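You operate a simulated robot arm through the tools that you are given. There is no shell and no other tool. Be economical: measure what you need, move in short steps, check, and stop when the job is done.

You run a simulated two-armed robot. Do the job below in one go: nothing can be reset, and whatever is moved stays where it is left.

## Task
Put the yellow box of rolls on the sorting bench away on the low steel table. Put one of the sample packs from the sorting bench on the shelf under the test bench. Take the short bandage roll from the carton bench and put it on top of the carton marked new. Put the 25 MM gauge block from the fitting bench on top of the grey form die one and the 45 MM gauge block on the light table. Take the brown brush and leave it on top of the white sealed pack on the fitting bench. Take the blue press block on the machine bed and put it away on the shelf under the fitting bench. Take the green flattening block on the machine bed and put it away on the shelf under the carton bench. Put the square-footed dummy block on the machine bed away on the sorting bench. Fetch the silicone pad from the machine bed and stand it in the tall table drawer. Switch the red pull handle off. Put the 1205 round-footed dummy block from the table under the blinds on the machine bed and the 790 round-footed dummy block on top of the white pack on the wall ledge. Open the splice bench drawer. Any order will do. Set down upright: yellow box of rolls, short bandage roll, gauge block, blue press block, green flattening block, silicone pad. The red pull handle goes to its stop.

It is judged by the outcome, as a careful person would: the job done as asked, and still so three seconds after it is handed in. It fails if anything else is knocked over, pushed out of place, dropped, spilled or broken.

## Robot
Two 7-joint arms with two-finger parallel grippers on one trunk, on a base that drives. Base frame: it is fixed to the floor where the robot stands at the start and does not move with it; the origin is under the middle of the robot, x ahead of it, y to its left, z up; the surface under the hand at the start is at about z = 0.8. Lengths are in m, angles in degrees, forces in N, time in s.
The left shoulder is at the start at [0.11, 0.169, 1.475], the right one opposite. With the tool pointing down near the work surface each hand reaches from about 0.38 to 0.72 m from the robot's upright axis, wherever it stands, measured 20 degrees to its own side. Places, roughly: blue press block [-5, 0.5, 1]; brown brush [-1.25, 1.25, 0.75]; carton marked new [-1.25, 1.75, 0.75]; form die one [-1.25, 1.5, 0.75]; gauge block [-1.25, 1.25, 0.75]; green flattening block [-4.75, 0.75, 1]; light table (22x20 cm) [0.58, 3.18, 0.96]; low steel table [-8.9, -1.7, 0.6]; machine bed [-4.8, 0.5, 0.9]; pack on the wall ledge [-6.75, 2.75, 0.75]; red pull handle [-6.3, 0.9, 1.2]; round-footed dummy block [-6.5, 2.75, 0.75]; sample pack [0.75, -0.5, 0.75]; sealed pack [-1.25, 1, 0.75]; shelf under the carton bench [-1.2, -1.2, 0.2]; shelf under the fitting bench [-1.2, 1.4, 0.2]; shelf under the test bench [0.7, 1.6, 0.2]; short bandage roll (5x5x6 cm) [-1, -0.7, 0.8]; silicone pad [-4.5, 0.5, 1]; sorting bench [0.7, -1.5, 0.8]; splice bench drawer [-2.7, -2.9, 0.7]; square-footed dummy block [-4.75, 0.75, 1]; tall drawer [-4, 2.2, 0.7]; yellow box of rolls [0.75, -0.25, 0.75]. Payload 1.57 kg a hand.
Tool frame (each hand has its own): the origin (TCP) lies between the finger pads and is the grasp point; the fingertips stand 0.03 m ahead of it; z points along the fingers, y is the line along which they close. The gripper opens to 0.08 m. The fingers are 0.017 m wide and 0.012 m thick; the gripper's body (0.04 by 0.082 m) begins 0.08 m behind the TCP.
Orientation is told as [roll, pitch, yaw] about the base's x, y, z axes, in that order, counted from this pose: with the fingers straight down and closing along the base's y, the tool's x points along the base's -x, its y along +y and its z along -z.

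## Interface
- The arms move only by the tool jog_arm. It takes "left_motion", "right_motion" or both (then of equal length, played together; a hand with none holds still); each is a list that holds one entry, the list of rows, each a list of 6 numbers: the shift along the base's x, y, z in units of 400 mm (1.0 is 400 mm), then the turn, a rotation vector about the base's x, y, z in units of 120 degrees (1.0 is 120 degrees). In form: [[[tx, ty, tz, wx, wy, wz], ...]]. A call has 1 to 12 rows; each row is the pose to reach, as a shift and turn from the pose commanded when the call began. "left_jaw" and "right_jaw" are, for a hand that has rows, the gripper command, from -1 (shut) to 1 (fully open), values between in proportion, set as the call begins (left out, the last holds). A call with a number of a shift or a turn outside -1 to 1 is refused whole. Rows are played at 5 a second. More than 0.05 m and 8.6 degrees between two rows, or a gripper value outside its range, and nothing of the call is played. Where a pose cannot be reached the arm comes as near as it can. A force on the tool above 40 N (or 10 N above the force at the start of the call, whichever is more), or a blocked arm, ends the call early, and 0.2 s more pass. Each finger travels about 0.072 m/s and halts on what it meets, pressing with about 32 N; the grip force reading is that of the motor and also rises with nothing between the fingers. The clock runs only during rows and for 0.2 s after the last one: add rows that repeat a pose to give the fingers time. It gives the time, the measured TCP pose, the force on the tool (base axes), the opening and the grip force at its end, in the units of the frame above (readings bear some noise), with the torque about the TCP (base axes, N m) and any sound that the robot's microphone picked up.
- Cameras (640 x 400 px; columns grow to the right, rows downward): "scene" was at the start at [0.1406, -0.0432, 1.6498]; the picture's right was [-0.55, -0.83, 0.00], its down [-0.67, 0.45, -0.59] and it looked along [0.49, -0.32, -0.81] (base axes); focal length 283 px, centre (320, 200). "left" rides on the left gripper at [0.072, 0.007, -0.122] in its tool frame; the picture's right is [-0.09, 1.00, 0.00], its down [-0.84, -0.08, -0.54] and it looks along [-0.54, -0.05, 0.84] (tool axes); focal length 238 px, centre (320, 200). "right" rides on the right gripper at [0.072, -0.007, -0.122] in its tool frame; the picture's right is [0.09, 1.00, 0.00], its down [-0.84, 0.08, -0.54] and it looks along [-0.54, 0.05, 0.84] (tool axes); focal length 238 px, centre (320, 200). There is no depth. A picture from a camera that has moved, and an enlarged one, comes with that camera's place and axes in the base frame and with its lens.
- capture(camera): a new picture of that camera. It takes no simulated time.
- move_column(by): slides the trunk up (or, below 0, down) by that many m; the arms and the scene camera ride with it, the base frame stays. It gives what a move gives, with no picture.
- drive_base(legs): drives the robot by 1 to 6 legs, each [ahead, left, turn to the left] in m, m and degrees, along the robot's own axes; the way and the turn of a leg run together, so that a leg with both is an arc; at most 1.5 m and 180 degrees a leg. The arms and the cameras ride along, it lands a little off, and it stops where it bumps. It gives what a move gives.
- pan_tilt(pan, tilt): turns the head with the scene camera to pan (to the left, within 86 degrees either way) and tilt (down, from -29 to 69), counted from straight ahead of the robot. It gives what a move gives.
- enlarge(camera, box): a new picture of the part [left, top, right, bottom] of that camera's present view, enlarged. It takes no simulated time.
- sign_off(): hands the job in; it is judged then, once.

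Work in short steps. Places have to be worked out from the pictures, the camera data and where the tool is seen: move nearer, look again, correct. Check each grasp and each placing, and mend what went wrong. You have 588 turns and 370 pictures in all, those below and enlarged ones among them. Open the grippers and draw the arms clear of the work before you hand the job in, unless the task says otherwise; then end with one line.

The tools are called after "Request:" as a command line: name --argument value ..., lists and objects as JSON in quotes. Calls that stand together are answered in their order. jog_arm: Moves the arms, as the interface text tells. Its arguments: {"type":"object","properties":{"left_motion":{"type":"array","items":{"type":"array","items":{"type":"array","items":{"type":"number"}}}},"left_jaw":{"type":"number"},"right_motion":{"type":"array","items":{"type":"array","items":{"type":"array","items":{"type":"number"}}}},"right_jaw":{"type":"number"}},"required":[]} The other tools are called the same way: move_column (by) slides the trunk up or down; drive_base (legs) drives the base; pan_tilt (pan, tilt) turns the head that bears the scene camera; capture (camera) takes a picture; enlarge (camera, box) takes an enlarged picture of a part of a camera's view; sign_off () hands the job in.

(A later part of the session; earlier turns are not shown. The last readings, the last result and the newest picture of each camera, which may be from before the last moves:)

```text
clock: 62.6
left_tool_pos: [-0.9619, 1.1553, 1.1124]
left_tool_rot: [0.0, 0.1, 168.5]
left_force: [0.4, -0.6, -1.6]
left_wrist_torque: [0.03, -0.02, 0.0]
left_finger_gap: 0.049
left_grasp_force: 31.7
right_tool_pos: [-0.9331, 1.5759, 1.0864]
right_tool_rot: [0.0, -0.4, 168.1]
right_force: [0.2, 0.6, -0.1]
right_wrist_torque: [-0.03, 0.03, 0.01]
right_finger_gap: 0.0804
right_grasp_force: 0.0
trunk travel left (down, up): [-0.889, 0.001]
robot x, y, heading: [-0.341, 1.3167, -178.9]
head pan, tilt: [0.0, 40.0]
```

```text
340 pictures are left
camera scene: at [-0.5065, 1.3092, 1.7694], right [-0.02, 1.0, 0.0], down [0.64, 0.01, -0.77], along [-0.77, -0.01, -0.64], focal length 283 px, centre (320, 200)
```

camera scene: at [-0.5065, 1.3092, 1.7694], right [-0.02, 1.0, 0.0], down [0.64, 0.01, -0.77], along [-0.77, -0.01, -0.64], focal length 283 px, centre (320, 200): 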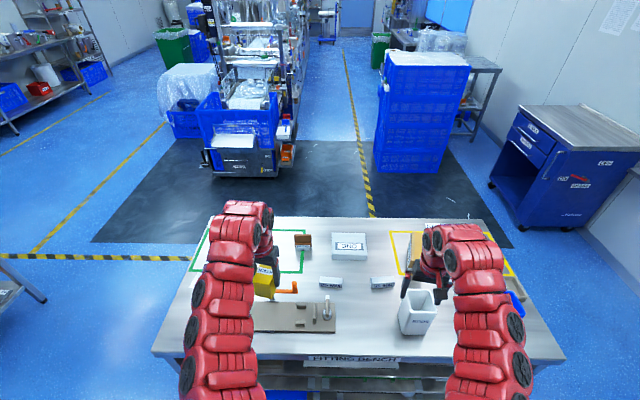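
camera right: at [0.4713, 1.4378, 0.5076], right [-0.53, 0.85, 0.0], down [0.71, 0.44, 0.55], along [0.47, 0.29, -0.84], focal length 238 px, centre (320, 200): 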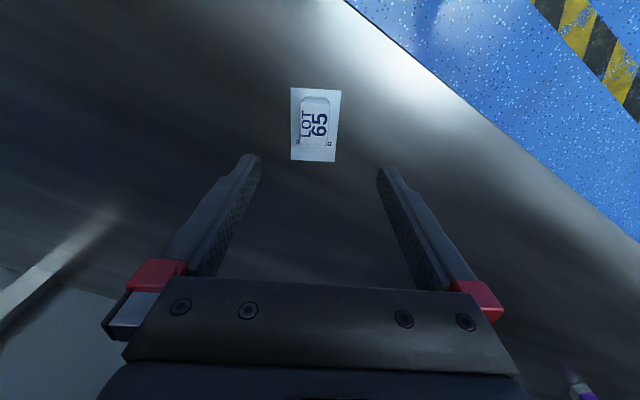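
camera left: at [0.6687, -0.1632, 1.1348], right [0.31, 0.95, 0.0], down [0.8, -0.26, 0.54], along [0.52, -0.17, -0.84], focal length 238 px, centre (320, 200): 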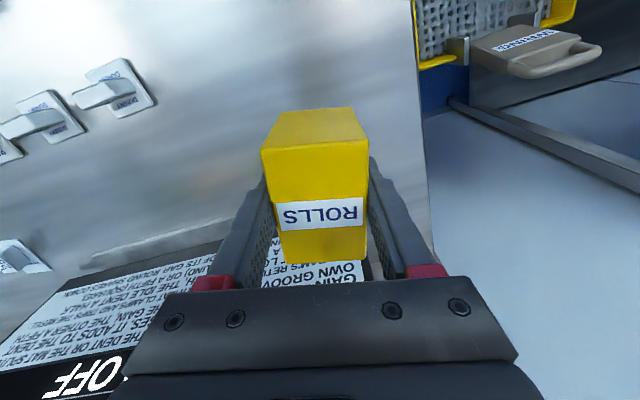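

I enlarge the fitting bench area to identify the items.

Request:
enlarge --camera "scene" --box '[220, 210, 420, 340]'

Request:
capture --camera "right"

Request:
capture --camera "left"

```text
3.08 times, centred on (320, 275) of scene
camera zoom: at [-0.5065, 1.3092, 1.7694], right [-0.02, 1.0, 0.0], down [0.64, 0.01, -0.77], along [-0.77, -0.01, -0.64], focal length 872 px, centre (320, -31)
```

zoom: 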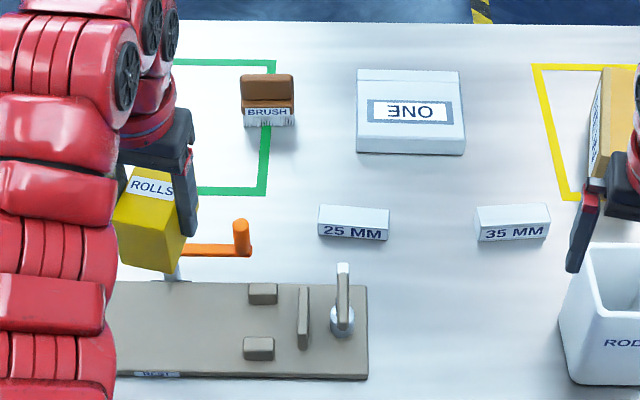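

```text
338 pictures are left
camera right: at [-0.8592, 1.5667, 1.2069], right [-0.11, -0.99, 0.0], down [-0.83, 0.1, 0.55], along [-0.54, 0.06, -0.84], focal length 238 px, centre (320, 200)
```

right: 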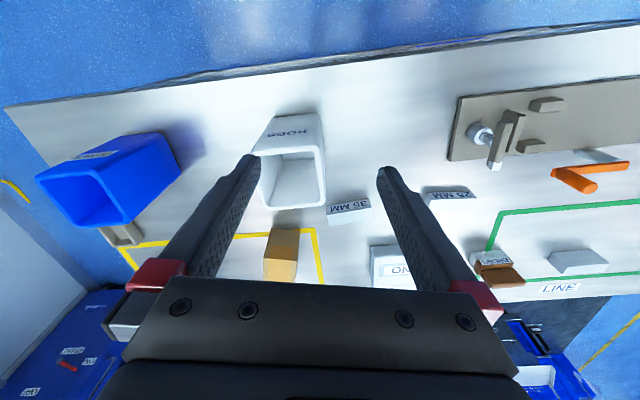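

```text
337 pictures are left
camera left: at [-0.8923, 1.1345, 1.2346], right [-0.29, -0.96, 0.0], down [-0.81, 0.24, 0.54], along [-0.52, 0.16, -0.84], focal length 238 px, centre (320, 200)
```

left: 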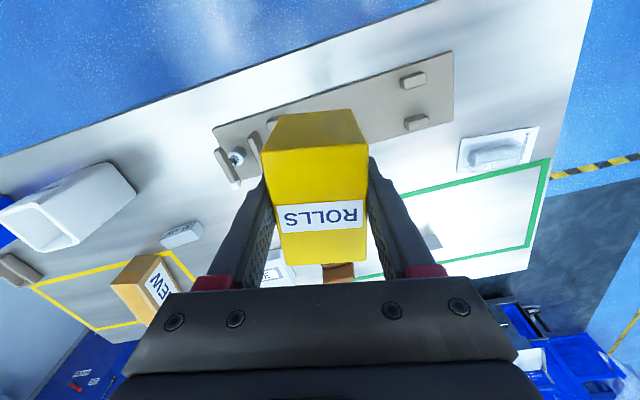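

I see 25 MM and 35 MM; the 45 MM block must be elsewhere. I enlarge the green rectangle region of the right view and the left view.

Request:
enlarge --camera "right" --box '[480, 120, 640, 300]'

Request:
enlarge --camera "left" --box '[380, 60, 600, 290]'

```text
2.22 times, centred on (560, 210) of right
camera zoom: at [-0.8592, 1.5667, 1.2069], right [-0.11, -0.99, 0.0], down [-0.83, 0.1, 0.55], along [-0.54, 0.06, -0.84], focal length 530 px, centre (-213, 178)
```

zoom: 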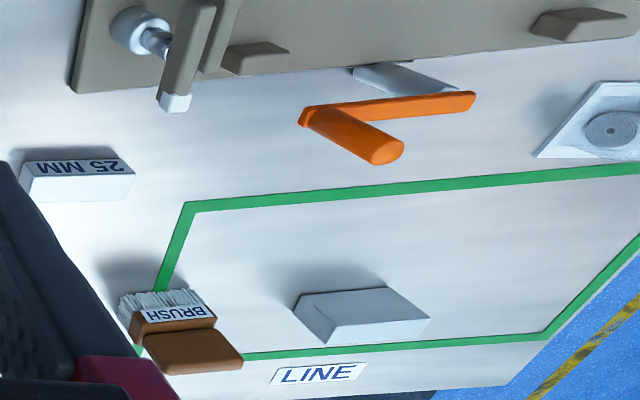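

```text
1.74 times, centred on (490, 175) of left
camera zoom: at [-0.8923, 1.1345, 1.2346], right [-0.29, -0.96, 0.0], down [-0.81, 0.24, 0.54], along [-0.52, 0.16, -0.84], focal length 414 px, centre (24, 244)
```

zoom: 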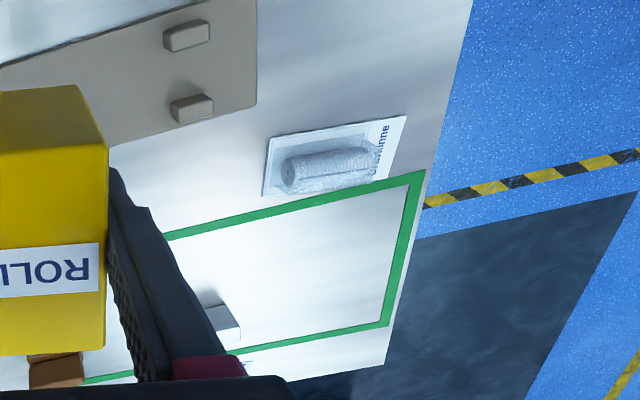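

The white block inside the green LINE rectangle may be the 45 MM (label hidden). I drive up to the bench so the right hand is over the 25 MM block.

Request:
drive_base --legs '[[0, 0.14, -1], [0.18, 0, 0]]'

Request:
capture --camera "right"

Request:
capture --camera "scene"

```text
clock: 65.1
left_tool_pos: [-1.1433, 1.0244, 1.1144]
left_tool_rot: [0.1, -0.1, 167.6]
left_force: [-0.1, 0.5, -0.2]
left_wrist_torque: [-0.01, -0.02, 0.0]
left_finger_gap: 0.0493
left_grasp_force: 31.9
right_tool_pos: [-1.1076, 1.4461, 1.0863]
right_tool_rot: [-0.1, -0.5, 167.2]
right_force: [0.0, -0.5, -0.2]
right_wrist_torque: [0.02, 0.03, -0.01]
right_finger_gap: 0.08
right_grasp_force: 0.1
trunk travel left (down, up): [-0.889, 0.001]
robot x, y, heading: [-0.5215, 1.1749, -179.8]
head pan, tilt: [0.0, 40.0]
```

```text
334 pictures are left
camera right: at [-1.0343, 1.435, 1.2079], right [-0.13, -0.99, 0.0], down [-0.83, 0.11, 0.55], along [-0.54, 0.07, -0.84], focal length 238 px, centre (320, 200)
```

right: 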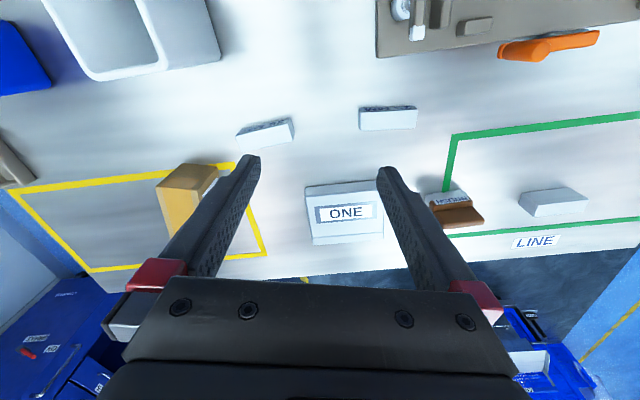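

```text
333 pictures are left
camera scene: at [-0.6847, 1.1719, 1.7697], right [0.0, 1.0, 0.0], down [0.64, 0.0, -0.77], along [-0.77, 0.0, -0.64], focal length 283 px, centre (320, 200)
```

scene: 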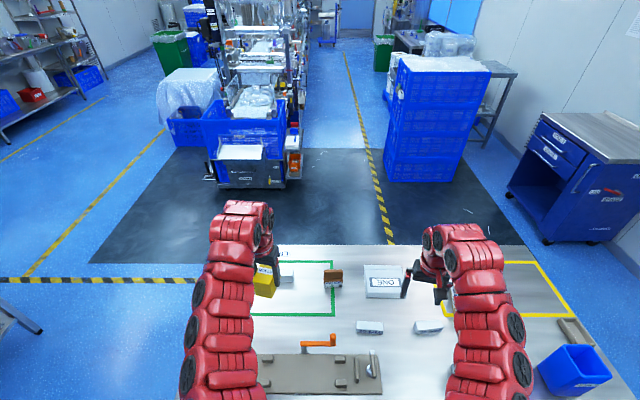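

Request:
enlarge --camera "scene" --box '[250, 250, 450, 375]'

Request:
enlarge --camera "right" --box '[220, 80, 440, 260]'

```text
3.20 times, centred on (350, 312) of scene
camera zoom: at [-0.6847, 1.1719, 1.7697], right [0.0, 1.0, 0.0], down [0.64, 0.0, -0.77], along [-0.77, 0.0, -0.64], focal length 906 px, centre (224, -160)
```

zoom: 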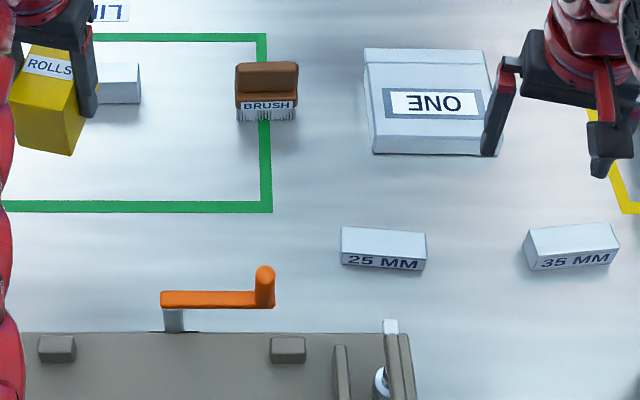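

```text
2.22 times, centred on (330, 170) of right
camera zoom: at [-1.0343, 1.435, 1.2079], right [-0.13, -0.99, 0.0], down [-0.83, 0.11, 0.55], along [-0.54, 0.07, -0.84], focal length 530 px, centre (298, 267)
```

zoom: 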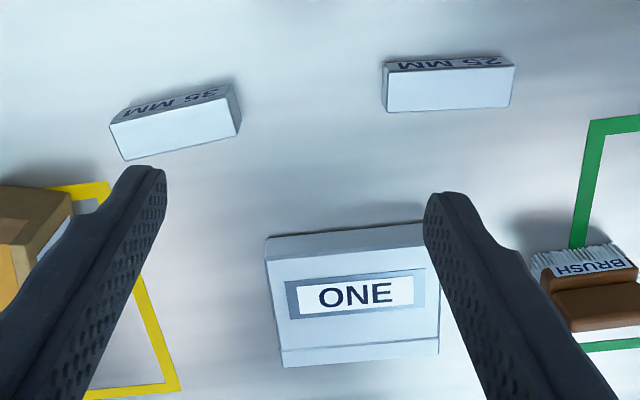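

The 25 MM block is at (-1.146,1.342), long axis about along y. I rotate the right hand by -81° and move above it.

Request:
jog_arm --right_motion '[[[-0.01, -0.026, -0.039, 0, 0, -0.068], [-0.02, -0.052, -0.078, 0, 0, -0.136], [-0.03, -0.078, -0.117, 0, 0, -0.203], [-0.04, -0.104, -0.156, 0, 0, -0.27], [-0.05, -0.13, -0.195, 0, 0, -0.338], [-0.06, -0.156, -0.234, 0, 0, -0.406], [-0.07, -0.182, -0.273, 0, 0, -0.473], [-0.08, -0.208, -0.312, 0, 0, -0.541], [-0.09, -0.234, -0.351, 0, 0, -0.608], [-0.096, -0.26, -0.39, 0, 0, -0.676]]]'

Request:
capture --camera "right"

```text
clock: 67.3
left_tool_pos: [-1.1451, 1.0252, 1.1129]
left_tool_rot: [0.1, -0.1, 167.6]
left_force: [-0.5, -0.7, -0.2]
left_wrist_torque: [0.0, 0.0, 0.0]
left_finger_gap: 0.0491
left_grasp_force: 32.2
right_tool_pos: [-1.1482, 1.3416, 0.9298]
right_tool_rot: [0.0, -0.4, 85.9]
right_force: [0.7, -0.3, 1.0]
right_wrist_torque: [-0.01, 0.01, -0.01]
right_finger_gap: 0.08
right_grasp_force: 0.1
trunk travel left (down, up): [-0.889, 0.001]
robot x, y, heading: [-0.522, 1.178, -179.8]
head pan, tilt: [0.0, 40.0]
```

```text
330 pictures are left
camera right: at [-1.1463, 1.2665, 1.0505], right [-1.0, -0.02, 0.0], down [-0.02, 0.84, 0.55], along [-0.01, 0.55, -0.84], focal length 238 px, centre (320, 200)
```

right: 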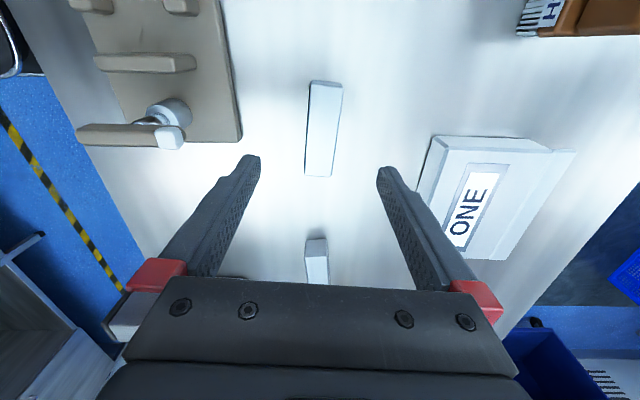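

Well aligned. I descend with a small y correction and close.

Request:
jog_arm --right_motion '[[[0, -0.01, -0.08, 0, 0, 0], [0, -0.02, -0.16, 0, 0, 0], [0, -0.02, -0.2, 0, 0, 0], [0, -0.02, -0.22, 0, 0, 0]]]'

Request:
jog_arm --right_motion '[[[0, 0, 0, 0, 0, 0], [0, 0, 0, 0, 0, 0], [0, 0, 0, 0, 0, 0], [0, 0, 0, 0, 0, 0]]]' --right_jaw -1

Request:
jog_arm --right_motion '[[[0, 0, 0.05, 0, 0, 0], [0, 0, 0.15, 0, 0, 0], [0, 0, 0.25, 0, 0, 0]]]'

Request:
capture --camera "right"

```text
clock: 68.3
left_tool_pos: [-1.1448, 1.0246, 1.1122]
left_tool_rot: [0.0, 0.1, 167.6]
left_force: [0.5, 0.4, -0.3]
left_wrist_torque: [-0.01, -0.01, 0.0]
left_finger_gap: 0.0493
left_grasp_force: 32.2
right_tool_pos: [-1.1423, 1.3339, 0.8515]
right_tool_rot: [0.0, -0.5, 86.2]
right_force: [-0.4, -0.4, -0.2]
right_wrist_torque: [0.0, 0.01, 0.04]
right_finger_gap: 0.0802
right_grasp_force: 0.2
right hand out of reach, approached as far as the arm can: row 3, 4
trunk travel left (down, up): [-0.889, 0.001]
robot x, y, heading: [-0.5217, 1.177, -179.8]
head pan, tilt: [0.0, 40.0]
```

```text
clock: 69.3
left_tool_pos: [-1.1458, 1.0262, 1.1124]
left_tool_rot: [0.0, 0.0, 167.6]
left_force: [-0.2, 0.3, 0.0]
left_wrist_torque: [-0.01, -0.01, 0.0]
left_finger_gap: 0.0493
left_grasp_force: 31.9
right_tool_pos: [-1.1437, 1.3341, 0.8519]
right_tool_rot: [0.0, -0.5, 86.1]
right_force: [0.9, 0.0, 0.6]
right_wrist_torque: [0.0, 0.0, -0.01]
right_finger_gap: 0.0295
right_grasp_force: 31.9
trunk travel left (down, up): [-0.889, 0.001]
robot x, y, heading: [-0.5187, 1.1758, -179.9]
head pan, tilt: [0.0, 40.0]
```

```text
clock: 70.1
left_tool_pos: [-1.1442, 1.0257, 1.1128]
left_tool_rot: [0.1, 0.0, 167.6]
left_force: [0.8, -0.1, 0.2]
left_wrist_torque: [0.02, -0.01, 0.03]
left_finger_gap: 0.0492
left_grasp_force: 32.2
right_tool_pos: [-1.1435, 1.3333, 0.9543]
right_tool_rot: [0.0, -0.5, 86.1]
right_force: [-0.1, 0.5, -2.0]
right_wrist_torque: [0.0, -0.01, -0.02]
right_finger_gap: 0.0295
right_grasp_force: 32.0
trunk travel left (down, up): [-0.889, 0.001]
robot x, y, heading: [-0.5195, 1.1755, -179.8]
head pan, tilt: [0.0, 40.0]
```

```text
329 pictures are left
camera right: at [-1.1423, 1.2586, 1.076], right [-1.0, -0.02, 0.0], down [-0.02, 0.84, 0.55], along [-0.01, 0.55, -0.84], focal length 238 px, centre (320, 200)
```

right: 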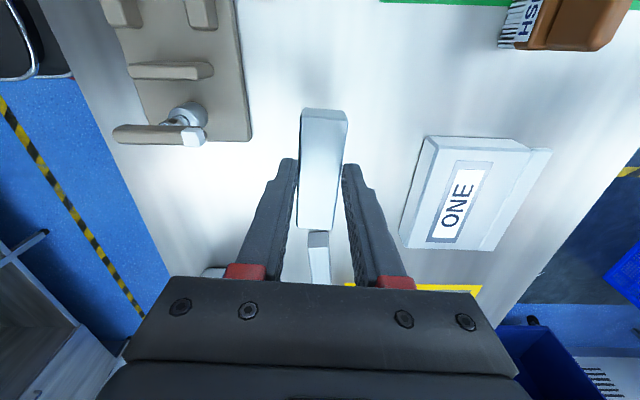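

The 25 MM block is held. The die and most other targets lie nearer the far side of this bench (x≈-1.535 edge), so I'll drive round through the gap at y≈0.1 and work from the other side.

Request:
drive_base --legs '[[-0.35, 0, 0], [0, 1.08, 0]]'

Request:
pan_tilt --pan 0 --tilt 25

Request:
capture --camera "scene"

```text
clock: 77.5
left_tool_pos: [-0.7883, -0.0559, 1.1125]
left_tool_rot: [0.1, 0.1, 168.0]
left_force: [-0.4, 0.3, -1.4]
left_wrist_torque: [-0.02, 0.0, 0.02]
left_finger_gap: 0.0493
left_grasp_force: 31.7
right_tool_pos: [-0.7898, 0.2533, 0.9539]
right_tool_rot: [0.0, -0.4, 86.5]
right_force: [1.0, -0.1, -2.1]
right_wrist_torque: [-0.06, 0.05, 0.0]
right_finger_gap: 0.0297
right_grasp_force: 32.1
trunk travel left (down, up): [-0.889, 0.001]
robot x, y, heading: [-0.1676, 0.096, -179.2]
head pan, tilt: [0.0, 40.0]
```

```text
clock: 78.2
left_tool_pos: [-0.7887, -0.0555, 1.1121]
left_tool_rot: [0.0, 0.2, 168.0]
left_force: [-0.1, -0.4, -0.1]
left_wrist_torque: [-0.04, -0.02, 0.01]
left_finger_gap: 0.0495
left_grasp_force: 31.8
right_tool_pos: [-0.7896, 0.2522, 0.955]
right_tool_rot: [0.0, -0.4, 86.5]
right_force: [0.0, -0.5, -1.9]
right_wrist_torque: [-0.01, 0.02, -0.01]
right_finger_gap: 0.0292
right_grasp_force: 32.5
trunk travel left (down, up): [-0.889, 0.001]
robot x, y, heading: [-0.1641, 0.0922, -179.8]
head pan, tilt: [0.0, 25.0]
```

```text
328 pictures are left
camera scene: at [-0.3391, 0.0916, 1.7926], right [-0.01, 1.0, 0.0], down [0.42, 0.0, -0.91], along [-0.91, -0.01, -0.42], focal length 283 px, centre (320, 200)
```

scene: 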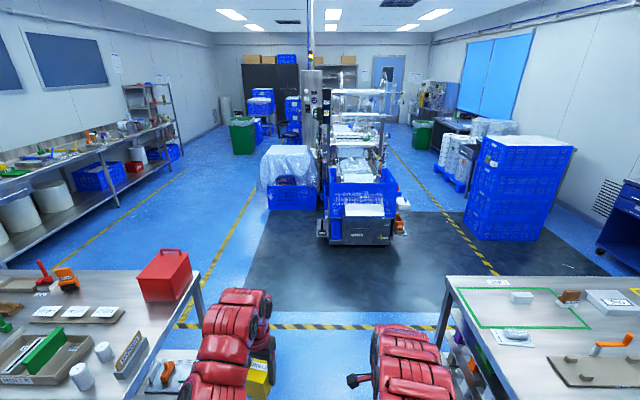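

The gap between the benches is about 1.37 m, centred at y≈0.08. I drive through, turn round to face +x and move over to the fitting bench's far side.

Request:
drive_base --legs '[[1.4, 0, 0], [0.42, 0, 0], [0, 0, 179], [0, 1.12, 0]]'

Request:
pan_tilt --pan 0 --tilt 45

Request:
capture --camera "scene"

```text
clock: 100.0
left_tool_pos: [-1.3093, 1.3477, 1.1119]
left_tool_rot: [0.0, 0.1, -14.2]
left_force: [-0.5, -0.5, -0.6]
left_wrist_torque: [-0.01, 0.02, 0.01]
left_finger_gap: 0.0491
left_grasp_force: 32.6
right_tool_pos: [-1.3213, 1.0387, 0.9539]
right_tool_rot: [0.0, -0.4, -95.9]
right_force: [-0.1, -0.8, -1.5]
right_wrist_torque: [-0.01, 0.04, 0.01]
right_finger_gap: 0.0293
right_grasp_force: 31.7
trunk travel left (down, up): [-0.889, 0.001]
robot x, y, heading: [-1.9391, 1.2227, -1.8]
head pan, tilt: [0.0, 25.0]
```

```text
clock: 100.8
left_tool_pos: [-1.3096, 1.3493, 1.113]
left_tool_rot: [-0.1, 0.0, -14.4]
left_force: [0.6, 0.0, -0.5]
left_wrist_torque: [-0.02, 0.02, 0.03]
left_finger_gap: 0.0493
left_grasp_force: 31.0
right_tool_pos: [-1.3199, 1.0407, 0.9547]
right_tool_rot: [0.0, -0.4, -95.8]
right_force: [-0.4, -0.5, -1.7]
right_wrist_torque: [0.02, 0.02, -0.03]
right_finger_gap: 0.0295
right_grasp_force: 31.8
trunk travel left (down, up): [-0.889, 0.001]
robot x, y, heading: [-1.937, 1.2254, -2.1]
head pan, tilt: [0.0, 45.0]
```

```text
327 pictures are left
camera scene: at [-1.777, 1.2135, 1.7621], right [-0.03, -1.0, 0.0], down [-0.71, 0.02, -0.71], along [0.71, -0.02, -0.71], focal length 283 px, centre (320, 200)
```

scene: 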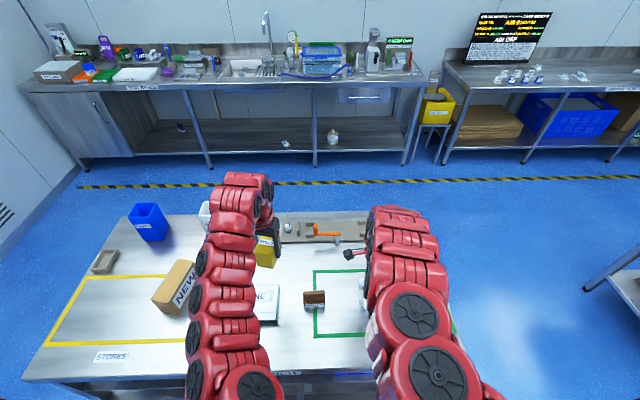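

I shift 0.38 m left to bring the right hand over die ONE.

Request:
drive_base --legs '[[0, 0.37, 2]]'

Request:
capture --camera "right"

```text
clock: 103.1
left_tool_pos: [-1.3126, 1.7455, 1.1121]
left_tool_rot: [0.0, 0.0, -11.9]
left_force: [0.3, 0.4, -1.6]
left_wrist_torque: [0.0, 0.03, 0.01]
left_finger_gap: 0.0489
left_grasp_force: 31.7
right_tool_pos: [-1.3111, 1.4367, 0.9538]
right_tool_rot: [0.0, -0.4, -93.4]
right_force: [0.5, 0.4, -1.2]
right_wrist_torque: [0.02, -0.01, -0.02]
right_finger_gap: 0.0293
right_grasp_force: 32.2
trunk travel left (down, up): [-0.889, 0.001]
robot x, y, heading: [-1.9349, 1.5919, 0.6]
head pan, tilt: [0.0, 45.0]
```

```text
326 pictures are left
camera right: at [-1.3125, 1.5078, 1.0749], right [1.0, 0.03, 0.0], down [0.03, -0.84, 0.55], along [0.02, -0.55, -0.84], focal length 238 px, centre (320, 200)
```

right: 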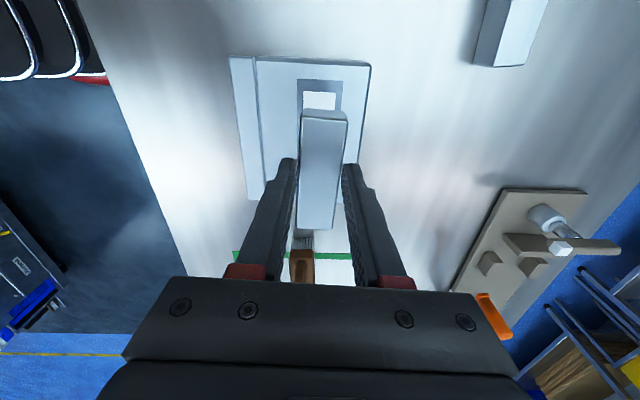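

Die top centre is about (-1.32,1.427). I shift slightly and lower the block gently until contact.

Request:
jog_arm --right_motion '[[[-0.022, -0.025, -0.05, 0, 0, 0], [-0.022, -0.025, -0.1, 0, 0, 0], [-0.022, -0.025, -0.12, 0, 0, 0], [-0.022, -0.025, -0.13, 0, 0, 0], [-0.022, -0.025, -0.14, 0, 0, 0], [-0.022, -0.025, -0.15, 0, 0, 0], [-0.022, -0.025, -0.16, 0, 0, 0], [-0.022, -0.025, -0.17, 0, 0, 0], [-0.022, -0.025, -0.18, 0, 0, 0], [-0.022, -0.025, -0.19, 0, 0, 0]]]'

Request:
capture --camera "right"

```text
clock: 105.3
left_tool_pos: [-1.3142, 1.7458, 1.1133]
left_tool_rot: [0.0, 0.1, -11.8]
left_force: [-0.3, -1.0, -0.2]
left_wrist_torque: [0.0, 0.0, 0.0]
left_finger_gap: 0.0491
left_grasp_force: 32.2
right_tool_pos: [-1.321, 1.4281, 0.8791]
right_tool_rot: [0.1, -0.4, -93.4]
right_force: [2.5, -0.5, 13.7]
right_wrist_torque: [0.07, -0.05, 0.01]
right_finger_gap: 0.0294
right_grasp_force: 32.0
trunk travel left (down, up): [-0.889, 0.001]
robot x, y, heading: [-1.9386, 1.5883, 0.7]
head pan, tilt: [0.0, 45.0]
```

```text
325 pictures are left
camera right: at [-1.3228, 1.4989, 0.9998], right [1.0, 0.03, 0.0], down [0.03, -0.84, 0.55], along [0.02, -0.55, -0.84], focal length 238 px, centre (320, 200)
```

right: 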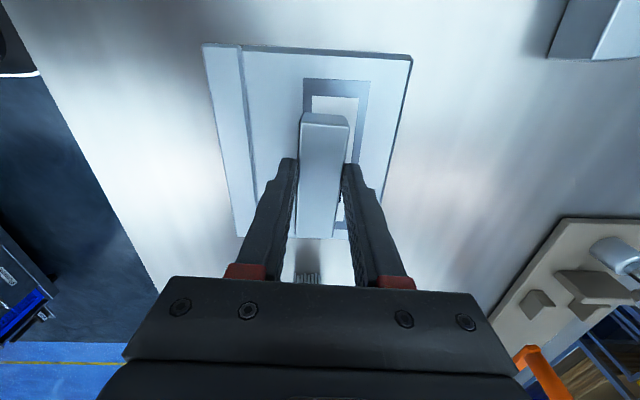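

Contact (≈14 N) with the block well within the die top. I release and lift.

Request:
jog_arm --right_motion '[[[0, 0, 0, 0, 0, 0], [0, 0, 0, 0, 0, 0], [0, 0, 0, 0, 0, 0], [0, 0, 0, 0, 0, 0]]]' --right_jaw 1

Request:
jog_arm --right_motion '[[[0, 0, 0.1, 0, 0, 0], [0, 0, 0.2, 0, 0, 0], [0, 0, 0.25, 0, 0, 0]]]'

Request:
capture --camera "right"

```text
clock: 106.3
left_tool_pos: [-1.3131, 1.7462, 1.1121]
left_tool_rot: [0.1, 0.1, -11.8]
left_force: [0.1, 0.0, -0.2]
left_wrist_torque: [-0.01, 0.0, 0.0]
left_finger_gap: 0.0492
left_grasp_force: 31.5
right_tool_pos: [-1.3195, 1.4265, 0.8795]
right_tool_rot: [-0.1, -0.4, -93.4]
right_force: [-0.8, -1.1, 0.8]
right_wrist_torque: [-0.02, 0.01, 0.01]
right_finger_gap: 0.0799
right_grasp_force: 0.1
trunk travel left (down, up): [-0.889, 0.001]
robot x, y, heading: [-1.9342, 1.5914, 0.6]
head pan, tilt: [0.0, 45.0]
```

```text
clock: 107.1
left_tool_pos: [-1.3128, 1.7463, 1.1132]
left_tool_rot: [-0.1, 0.1, -12.0]
left_force: [0.2, -1.0, -0.8]
left_wrist_torque: [-0.01, -0.01, 0.0]
left_finger_gap: 0.0492
left_grasp_force: 32.1
right_tool_pos: [-1.3195, 1.426, 0.9773]
right_tool_rot: [0.1, -0.3, -93.4]
right_force: [0.8, -0.8, -0.4]
right_wrist_torque: [-0.02, 0.01, 0.01]
right_finger_gap: 0.0801
right_grasp_force: 0.1
trunk travel left (down, up): [-0.889, 0.001]
robot x, y, heading: [-1.9355, 1.5909, 0.8]
head pan, tilt: [0.0, 45.0]
```

```text
324 pictures are left
camera right: at [-1.3219, 1.4976, 1.098], right [1.0, 0.03, 0.0], down [0.03, -0.84, 0.55], along [0.02, -0.55, -0.84], focal length 238 px, centre (320, 200)
```

right: 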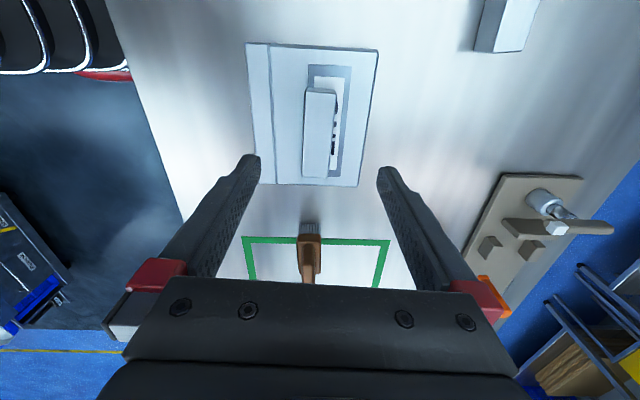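

The block sits on die ONE. Next the brush: I move 0.2 m to the right and look at it and the LINE area.

Request:
drive_base --legs '[[0, -0.22, 0]]'

Request:
capture --camera "right"

Request:
capture --camera "scene"

```text
clock: 108.8
left_tool_pos: [-1.3104, 1.5297, 1.1119]
left_tool_rot: [-0.1, 0.0, -11.5]
left_force: [0.3, 0.2, -1.0]
left_wrist_torque: [0.0, 0.03, -0.02]
left_finger_gap: 0.0494
left_grasp_force: 31.6
right_tool_pos: [-1.3149, 1.2111, 0.9771]
right_tool_rot: [0.1, -0.5, -93.1]
right_force: [0.3, 0.5, -0.3]
right_wrist_torque: [0.01, -0.02, 0.01]
right_finger_gap: 0.08
right_grasp_force: 0.0
trunk travel left (down, up): [-0.889, 0.001]
robot x, y, heading: [-1.934, 1.3714, 1.0]
head pan, tilt: [0.0, 45.0]
```

```text
323 pictures are left
camera right: at [-1.3179, 1.2812, 1.0977], right [1.0, 0.04, 0.0], down [0.03, -0.84, 0.55], along [0.02, -0.55, -0.84], focal length 238 px, centre (320, 200)
```

right: 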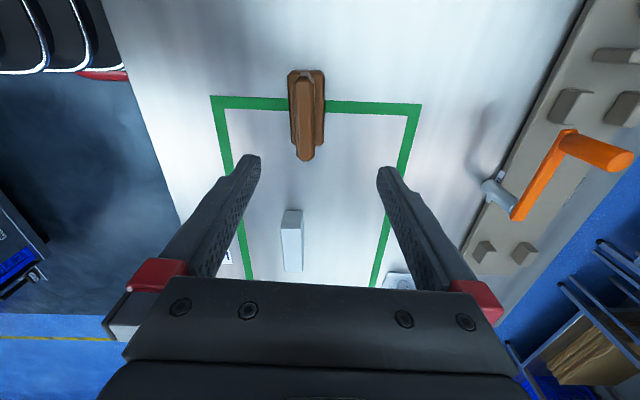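

```text
322 pictures are left
camera scene: at [-1.7708, 1.372, 1.7621], right [0.02, -1.0, 0.0], down [-0.71, -0.01, -0.71], along [0.71, 0.01, -0.71], focal length 283 px, centre (320, 200)
```

scene: 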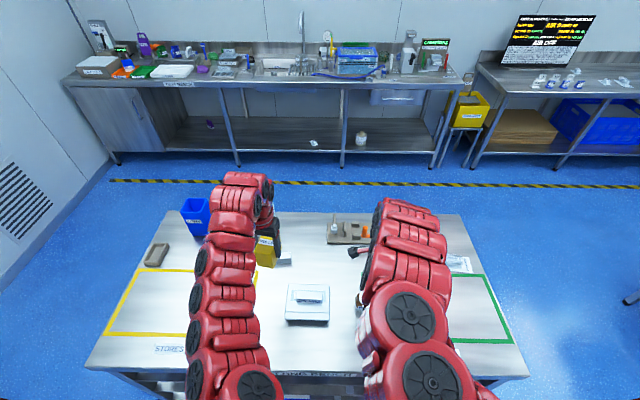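

The brush lies along y at about (-1.33,1.22). I lower the trunk 0.1 and then bring the right hand down onto its handle.

Request:
jog_arm --right_motion '[[[-0.037, 0.023, 0, 0, 0, 0]]]'

Request:
move_column --by -0.08

Request:
capture --camera "right"

```text
clock: 109.2
left_tool_pos: [-1.311, 1.5302, 1.1124]
left_tool_rot: [-0.1, -0.1, -11.5]
left_force: [-0.4, 0.2, 0.2]
left_wrist_torque: [-0.04, 0.02, 0.0]
left_finger_gap: 0.0491
left_grasp_force: 32.4
right_tool_pos: [-1.3308, 1.2201, 0.9788]
right_tool_rot: [0.2, -0.5, -93.0]
right_force: [0.4, 1.0, 0.2]
right_wrist_torque: [-0.06, -0.04, -0.01]
right_finger_gap: 0.08
right_grasp_force: 0.1
trunk travel left (down, up): [-0.889, 0.001]
robot x, y, heading: [-1.9322, 1.3694, 1.0]
head pan, tilt: [0.0, 45.0]
```

```text
clock: 110.4
left_tool_pos: [-1.3102, 1.5273, 1.0317]
left_tool_rot: [0.0, 0.0, -11.5]
left_force: [0.7, 0.6, -1.3]
left_wrist_torque: [0.02, -0.01, 0.01]
left_finger_gap: 0.0494
left_grasp_force: 32.0
right_tool_pos: [-1.33, 1.22, 0.8977]
right_tool_rot: [0.0, -0.5, -93.1]
right_force: [-0.4, 0.2, 0.5]
right_wrist_torque: [0.03, 0.01, 0.0]
right_finger_gap: 0.0802
right_grasp_force: 0.0
trunk travel left (down, up): [-0.809, 0.081]
robot x, y, heading: [-1.9318, 1.3664, 0.9]
head pan, tilt: [0.0, 45.0]
```

```text
321 pictures are left
camera right: at [-1.3323, 1.2906, 1.0186], right [1.0, 0.04, 0.0], down [0.03, -0.84, 0.55], along [0.02, -0.55, -0.84], focal length 238 px, centre (320, 200)
```

right: 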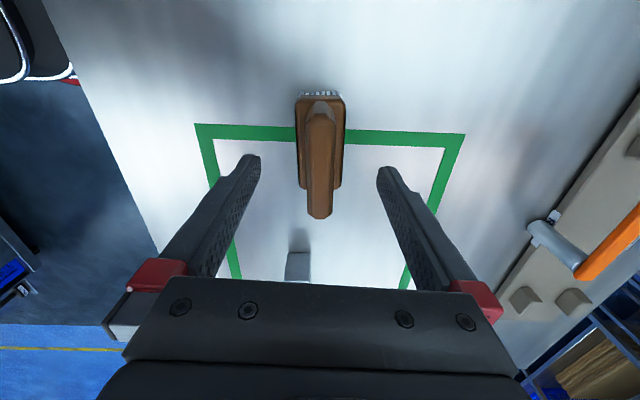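

Request:
jog_arm --right_motion '[[[0, 0, -0.06, 0, 0, 0], [0, 0, -0.12, 0, 0, 0]]]'

Request:
jog_arm --right_motion '[[[0, 0, 0, 0, 0, 0], [0, 0, 0, 0, 0, 0], [0, 0, 0, 0, 0, 0], [0, 0, 0, 0, 0, 0]]]' --right_jaw -1

Request:
jog_arm --right_motion '[[[0, 0, 0.1, 0, 0, 0], [0, 0, 0.2, 0, 0, 0], [0, 0, 0.3, 0, 0, 0]]]'

Request:
capture --camera "right"

```text
clock: 111.0
left_tool_pos: [-1.3113, 1.5283, 1.0328]
left_tool_rot: [0.0, 0.1, -11.5]
left_force: [-0.2, 0.5, 0.1]
left_wrist_torque: [-0.03, -0.01, 0.0]
left_finger_gap: 0.0491
left_grasp_force: 32.0
right_tool_pos: [-1.3318, 1.2192, 0.8496]
right_tool_rot: [-0.1, -0.3, -93.0]
right_force: [-0.2, -0.3, -0.1]
right_wrist_torque: [0.01, 0.0, 0.02]
right_finger_gap: 0.08
right_grasp_force: 0.1
trunk travel left (down, up): [-0.809, 0.081]
robot x, y, heading: [-1.9344, 1.3699, 1.3]
head pan, tilt: [0.0, 45.0]
```

```text
clock: 112.0
left_tool_pos: [-1.3101, 1.5277, 1.0334]
left_tool_rot: [0.1, 0.1, -11.4]
left_force: [0.4, -0.1, -0.4]
left_wrist_torque: [-0.04, -0.03, -0.01]
left_finger_gap: 0.0493
left_grasp_force: 32.5
right_tool_pos: [-1.3315, 1.221, 0.8488]
right_tool_rot: [0.0, -0.4, -93.1]
right_force: [-0.1, -0.1, 0.0]
right_wrist_torque: [0.01, 0.01, -0.02]
right_finger_gap: 0.0352
right_grasp_force: 32.0
trunk travel left (down, up): [-0.809, 0.081]
robot x, y, heading: [-1.9313, 1.3691, 0.8]
head pan, tilt: [0.0, 45.0]
```

```text
clock: 112.8
left_tool_pos: [-1.3108, 1.5263, 1.0314]
left_tool_rot: [0.0, 0.2, -11.5]
left_force: [-0.5, 0.5, -1.6]
left_wrist_torque: [0.02, 0.05, 0.02]
left_finger_gap: 0.0492
left_grasp_force: 31.6
right_tool_pos: [-1.3202, 1.2179, 0.9649]
right_tool_rot: [0.0, -0.4, -93.1]
right_force: [-0.7, -0.2, -0.4]
right_wrist_torque: [0.01, -0.01, -0.01]
right_finger_gap: 0.035
right_grasp_force: 32.1
right hand out of reach, approached as far as the arm can: row 3
trunk travel left (down, up): [-0.809, 0.081]
robot x, y, heading: [-1.9331, 1.371, 0.9]
head pan, tilt: [0.0, 45.0]
```

```text
320 pictures are left
camera right: at [-1.3227, 1.2893, 1.0855], right [1.0, 0.04, 0.0], down [0.03, -0.84, 0.55], along [0.02, -0.55, -0.84], focal length 238 px, centre (320, 200)
```

right: 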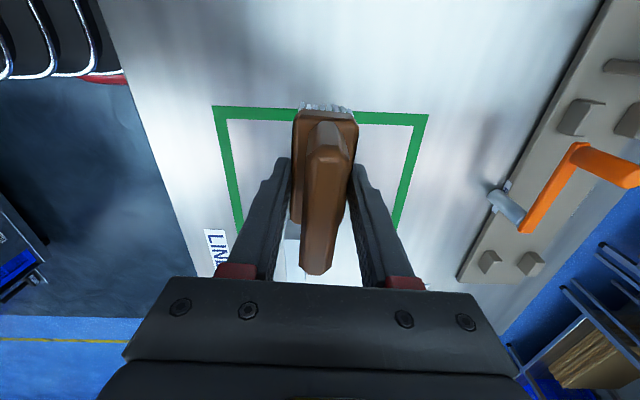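

Brush held. The sealed pack is near the y≈0.76 end of the bench at about (-1.14,0.87), so I approach that end facing +y.

Request:
drive_base --legs '[[0, -1.3, 0], [0, 0, 89], [0, -0.63, 0]]'

Request:
capture --camera "scene"

Request:
capture --camera "right"

```text
clock: 126.3
left_tool_pos: [-1.4282, 0.7164, 1.032]
left_tool_rot: [0.1, 0.2, 80.2]
left_force: [0.3, 0.2, 0.5]
left_wrist_torque: [0.02, 0.01, 0.01]
left_finger_gap: 0.0492
left_grasp_force: 32.2
right_tool_pos: [-1.1192, 0.7158, 0.9647]
right_tool_rot: [-0.1, -0.5, -1.5]
right_force: [-0.4, 0.7, -1.3]
right_wrist_torque: [0.0, -0.01, 0.0]
right_finger_gap: 0.0352
right_grasp_force: 31.9
trunk travel left (down, up): [-0.809, 0.081]
robot x, y, heading: [-1.2552, 0.0955, 93.0]
head pan, tilt: [0.0, 45.0]
```

```text
319 pictures are left
camera scene: at [-1.2619, 0.2587, 1.6821], right [1.0, 0.05, 0.0], down [0.03, -0.71, -0.71], along [-0.03, 0.71, -0.71], focal length 283 px, centre (320, 200)
```

scene: 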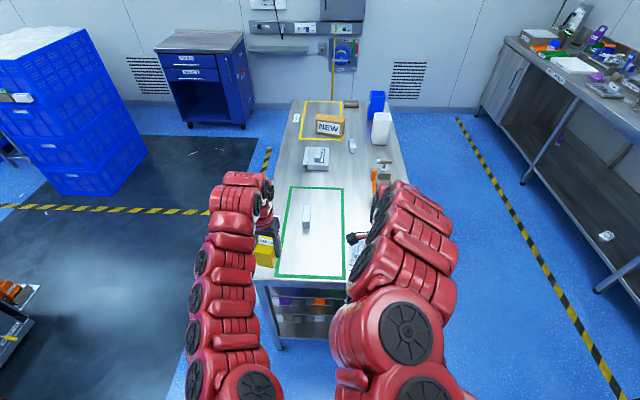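

```text
318 pictures are left
camera right: at [-1.1917, 0.7087, 1.0853], right [-0.07, 1.0, 0.0], down [0.83, 0.06, 0.55], along [0.55, 0.03, -0.84], focal length 238 px, centre (320, 200)
```

right: 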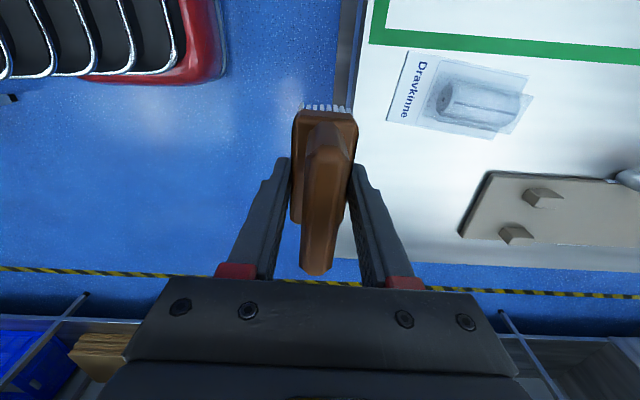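

I enlarge the sealed pack to judge its shape.

Request:
enlarge --camera "right" --box '[370, 30, 550, 150]'

```text
3.33 times, centred on (460, 90) of right
camera zoom: at [-1.1917, 0.7087, 1.0853], right [-0.07, 1.0, 0.0], down [0.83, 0.06, 0.55], along [0.55, 0.03, -0.84], focal length 794 px, centre (-147, 567)
```

zoom: 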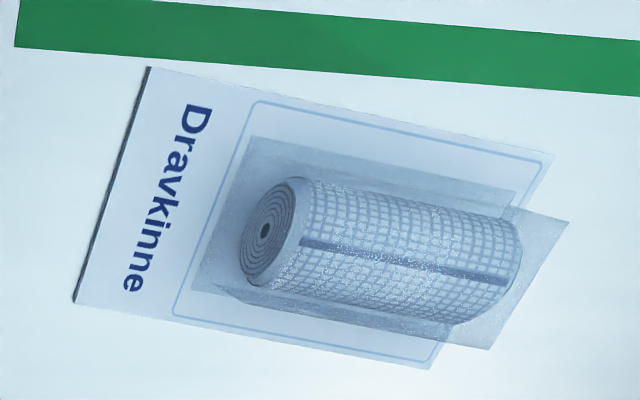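

The blister has a flat clear top, long axis about 84°, top centre ≈(-1.15,0.874). I drive up 0.2 m and then turn the brush along the pack.

Request:
drive_base --legs '[[0.2, 0, -2]]'

Request:
jog_arm --right_motion '[[[0, 0, 0, 0, 0, 0.065], [0, 0, 0, 0, 0, 0.13], [0, 0, 0, 0, 0, 0.195], [0, 0, 0, 0, 0, 0.26], [0, 0, 0, 0, 0, 0.325], [0, 0, 0, 0, 0, 0.39], [0, 0, 0, 0, 0, 0.455], [0, 0, 0, 0, 0, 0.52], [0, 0, 0, 0, 0, 0.585], [0, 0, 0, 0, 0, 0.65], [0, 0, 0, 0, 0, 0.715]]]'

Request:
capture --camera "right"

```text
clock: 127.9
left_tool_pos: [-1.4112, 0.9213, 1.0328]
left_tool_rot: [0.0, 0.0, 78.0]
left_force: [0.7, 0.1, -0.4]
left_wrist_torque: [0.05, 0.0, -0.01]
left_finger_gap: 0.0493
left_grasp_force: 31.7
right_tool_pos: [-1.1013, 0.9093, 0.9639]
right_tool_rot: [-0.1, -0.5, -3.7]
right_force: [-1.2, -0.5, -1.7]
right_wrist_torque: [-0.02, -0.02, 0.01]
right_finger_gap: 0.0349
right_grasp_force: 32.3
trunk travel left (down, up): [-0.809, 0.081]
robot x, y, heading: [-1.2607, 0.2986, 90.5]
head pan, tilt: [0.0, 45.0]
```

```text
clock: 130.3
left_tool_pos: [-1.4127, 0.9227, 1.0332]
left_tool_rot: [0.0, 0.1, 78.0]
left_force: [0.6, 1.0, -0.8]
left_wrist_torque: [-0.03, -0.04, 0.02]
left_finger_gap: 0.0491
left_grasp_force: 32.2
right_tool_pos: [-1.1016, 0.9101, 0.9632]
right_tool_rot: [0.0, -0.3, 82.3]
right_force: [0.0, 0.1, -1.6]
right_wrist_torque: [-0.01, -0.01, 0.01]
right_finger_gap: 0.0353
right_grasp_force: 32.1
trunk travel left (down, up): [-0.809, 0.081]
robot x, y, heading: [-1.2592, 0.3011, 90.4]
head pan, tilt: [0.0, 45.0]
```

```text
316 pictures are left
camera right: at [-1.1044, 0.8365, 1.0847], right [-1.0, 0.04, 0.0], down [0.03, 0.84, 0.54], along [0.02, 0.54, -0.84], focal length 238 px, centre (320, 200)
```

right: 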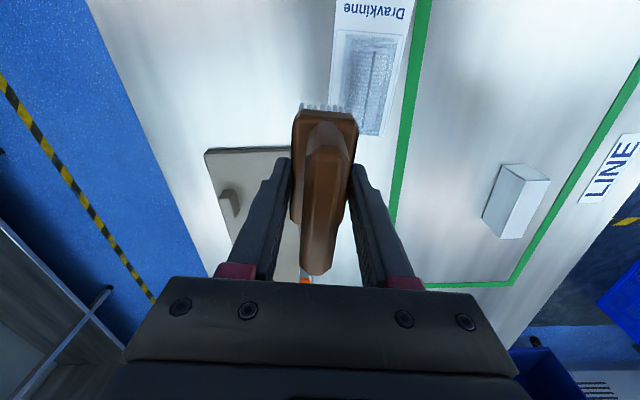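

Consistent: the pack top centre is at (-1.147,0.870). I move over it and lower gently.

Request:
jog_arm --right_motion '[[[-0.055, -0.05, 0, 0, 0, 0.005], [-0.115, -0.095, 0, 0, 0, 0.012], [-0.115, -0.095, -0.07, 0, 0, 0.012], [-0.115, -0.095, -0.13, 0, 0, 0.012], [-0.115, -0.095, -0.15, 0, 0, 0.012], [-0.115, -0.095, -0.165, 0, 0, 0.012], [-0.115, -0.095, -0.18, 0, 0, 0.012], [-0.115, -0.095, -0.195, 0, 0, 0.012]]]'

Request:
capture --camera "right"

```text
clock: 132.1
left_tool_pos: [-1.4117, 0.9193, 1.0337]
left_tool_rot: [0.0, 0.0, 78.0]
left_force: [-0.4, -0.8, -0.7]
left_wrist_torque: [0.02, 0.04, 0.02]
left_finger_gap: 0.0493
left_grasp_force: 31.8
right_tool_pos: [-1.1475, 0.8708, 0.8879]
right_tool_rot: [-0.1, -0.5, 83.6]
right_force: [-0.3, 1.5, 10.9]
right_wrist_torque: [-0.2, 0.05, -0.03]
right_finger_gap: 0.0349
right_grasp_force: 31.5
right hand out of reach, approached as far as the arm can: row 1, 2, 3
trunk travel left (down, up): [-0.809, 0.081]
robot x, y, heading: [-1.2592, 0.2984, 90.5]
head pan, tilt: [0.0, 45.0]
```

```text
315 pictures are left
camera right: at [-1.1491, 0.7953, 1.0086], right [-1.0, 0.02, 0.0], down [0.01, 0.83, 0.55], along [0.01, 0.55, -0.83], focal length 238 px, centre (320, 200)
```

right: 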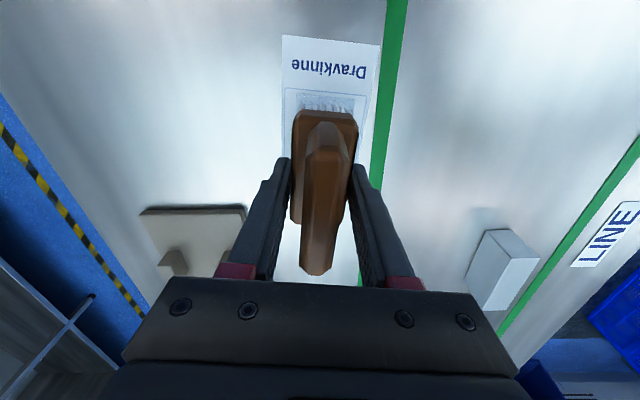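

Contact made; I release the brush and lift away.

Request:
jog_arm --right_motion '[[[0, 0, 0, 0, 0, 0], [0, 0, 0, 0, 0, 0], [0, 0, 0, 0, 0, 0], [0, 0, 0, 0, 0, 0]]]' --right_jaw 1

Request:
jog_arm --right_motion '[[[0, 0, 0.08, 0, 0, 0], [0, 0, 0.16, 0, 0, 0], [0.05, 0.08, 0.21, 0, 0, 0]]]'

Request:
capture --camera "right"

```text
clock: 133.1
left_tool_pos: [-1.4128, 0.9208, 1.0324]
left_tool_rot: [0.1, 0.0, 78.0]
left_force: [-0.2, 0.1, -0.9]
left_wrist_torque: [-0.02, -0.02, -0.01]
left_finger_gap: 0.0492
left_grasp_force: 31.8
right_tool_pos: [-1.1472, 0.8691, 0.8861]
right_tool_rot: [0.0, -0.3, 83.7]
right_force: [-0.1, -0.2, 0.5]
right_wrist_torque: [-0.01, 0.01, -0.03]
right_finger_gap: 0.08
right_grasp_force: 0.1
trunk travel left (down, up): [-0.809, 0.081]
robot x, y, heading: [-1.257, 0.2998, 90.6]
head pan, tilt: [0.0, 45.0]
```

```text
clock: 133.9
left_tool_pos: [-1.4115, 0.9223, 1.0309]
left_tool_rot: [0.0, 0.1, 78.1]
left_force: [0.1, -0.3, -0.4]
left_wrist_torque: [0.02, 0.01, 0.01]
left_finger_gap: 0.0492
left_grasp_force: 31.8
right_tool_pos: [-1.1271, 0.9093, 0.9641]
right_tool_rot: [-0.2, -0.2, 83.7]
right_force: [0.1, 0.8, -0.8]
right_wrist_torque: [-0.01, 0.02, 0.0]
right_finger_gap: 0.0801
right_grasp_force: 0.0
right hand out of reach, approached as far as the arm can: row 2, 3
trunk travel left (down, up): [-0.809, 0.081]
robot x, y, heading: [-1.2592, 0.3012, 90.5]
head pan, tilt: [0.0, 45.0]
```

```text
314 pictures are left
camera right: at [-1.1279, 0.8358, 1.0848], right [-1.0, 0.02, 0.0], down [0.01, 0.84, 0.55], along [0.01, 0.55, -0.84], focal length 238 px, centre (320, 200)
```

right: 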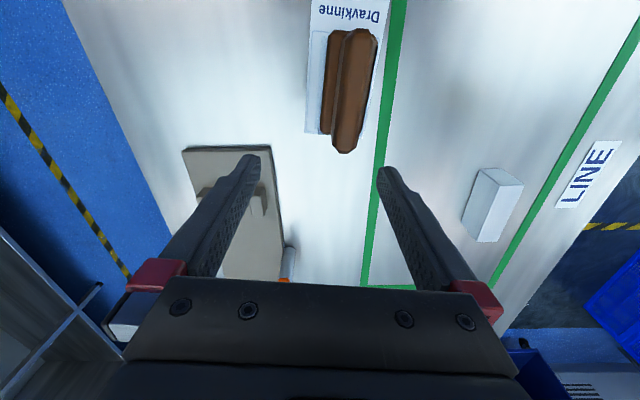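

Request:
enlarge --camera "right" --box '[270, 0, 430, 170]'

Request:
enlarge --camera "right" --box '[440, 140, 560, 260]'

```text
2.35 times, centred on (350, 85) of right
camera zoom: at [-1.1279, 0.8358, 1.0848], right [-1.0, 0.02, 0.0], down [0.01, 0.84, 0.55], along [0.01, 0.55, -0.84], focal length 561 px, centre (249, 471)
```

zoom: 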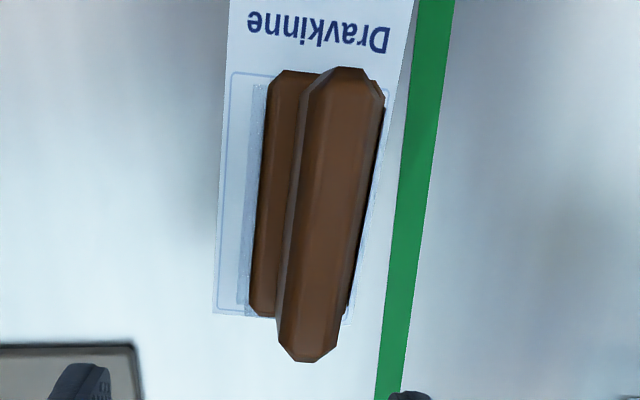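

```text
3.33 times, centred on (500, 200) of right
camera zoom: at [-1.1279, 0.8358, 1.0848], right [-1.0, 0.02, 0.0], down [0.01, 0.84, 0.55], along [0.01, 0.55, -0.84], focal length 794 px, centre (-280, 200)
```

zoom: 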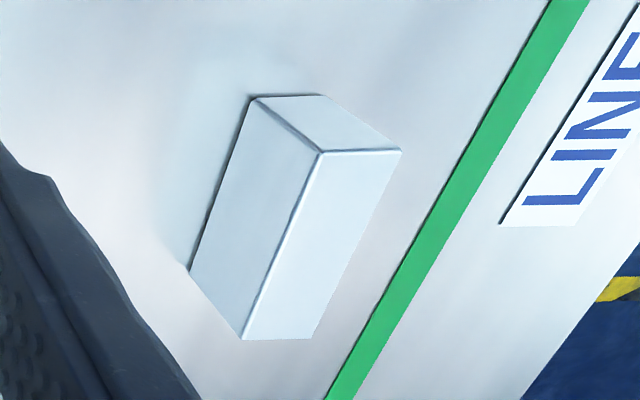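

The brush rests on the pack. The white block shows no label from here; I look through the left camera, which sees its other side.

Request:
capture --camera "left"

Request:
enlarge --camera "scene" --box '[260, 80, 420, 200]'

```text
311 pictures are left
camera left: at [-1.4324, 0.8529, 1.1546], right [-0.95, 0.3, 0.0], down [0.25, 0.8, 0.54], along [0.16, 0.52, -0.84], focal length 238 px, centre (320, 200)
```

left: 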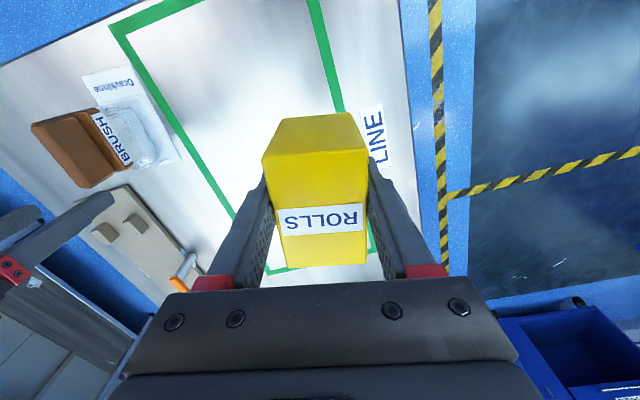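

```text
3.33 times, centred on (340, 140) of scene
camera zoom: at [-1.2601, 0.4592, 1.682], right [1.0, 0.01, 0.0], down [0.01, -0.71, -0.71], along [-0.01, 0.71, -0.71], focal length 944 px, centre (253, 400)
```

zoom: 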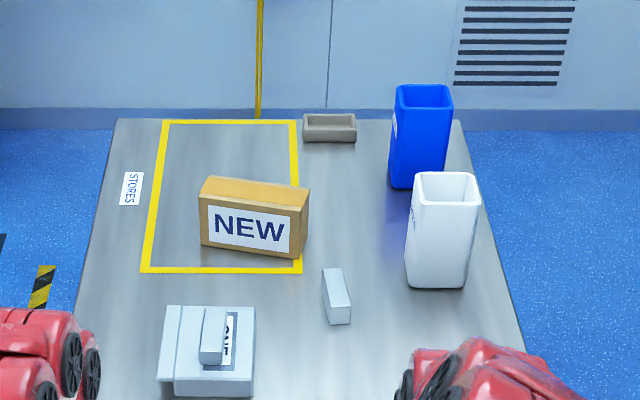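

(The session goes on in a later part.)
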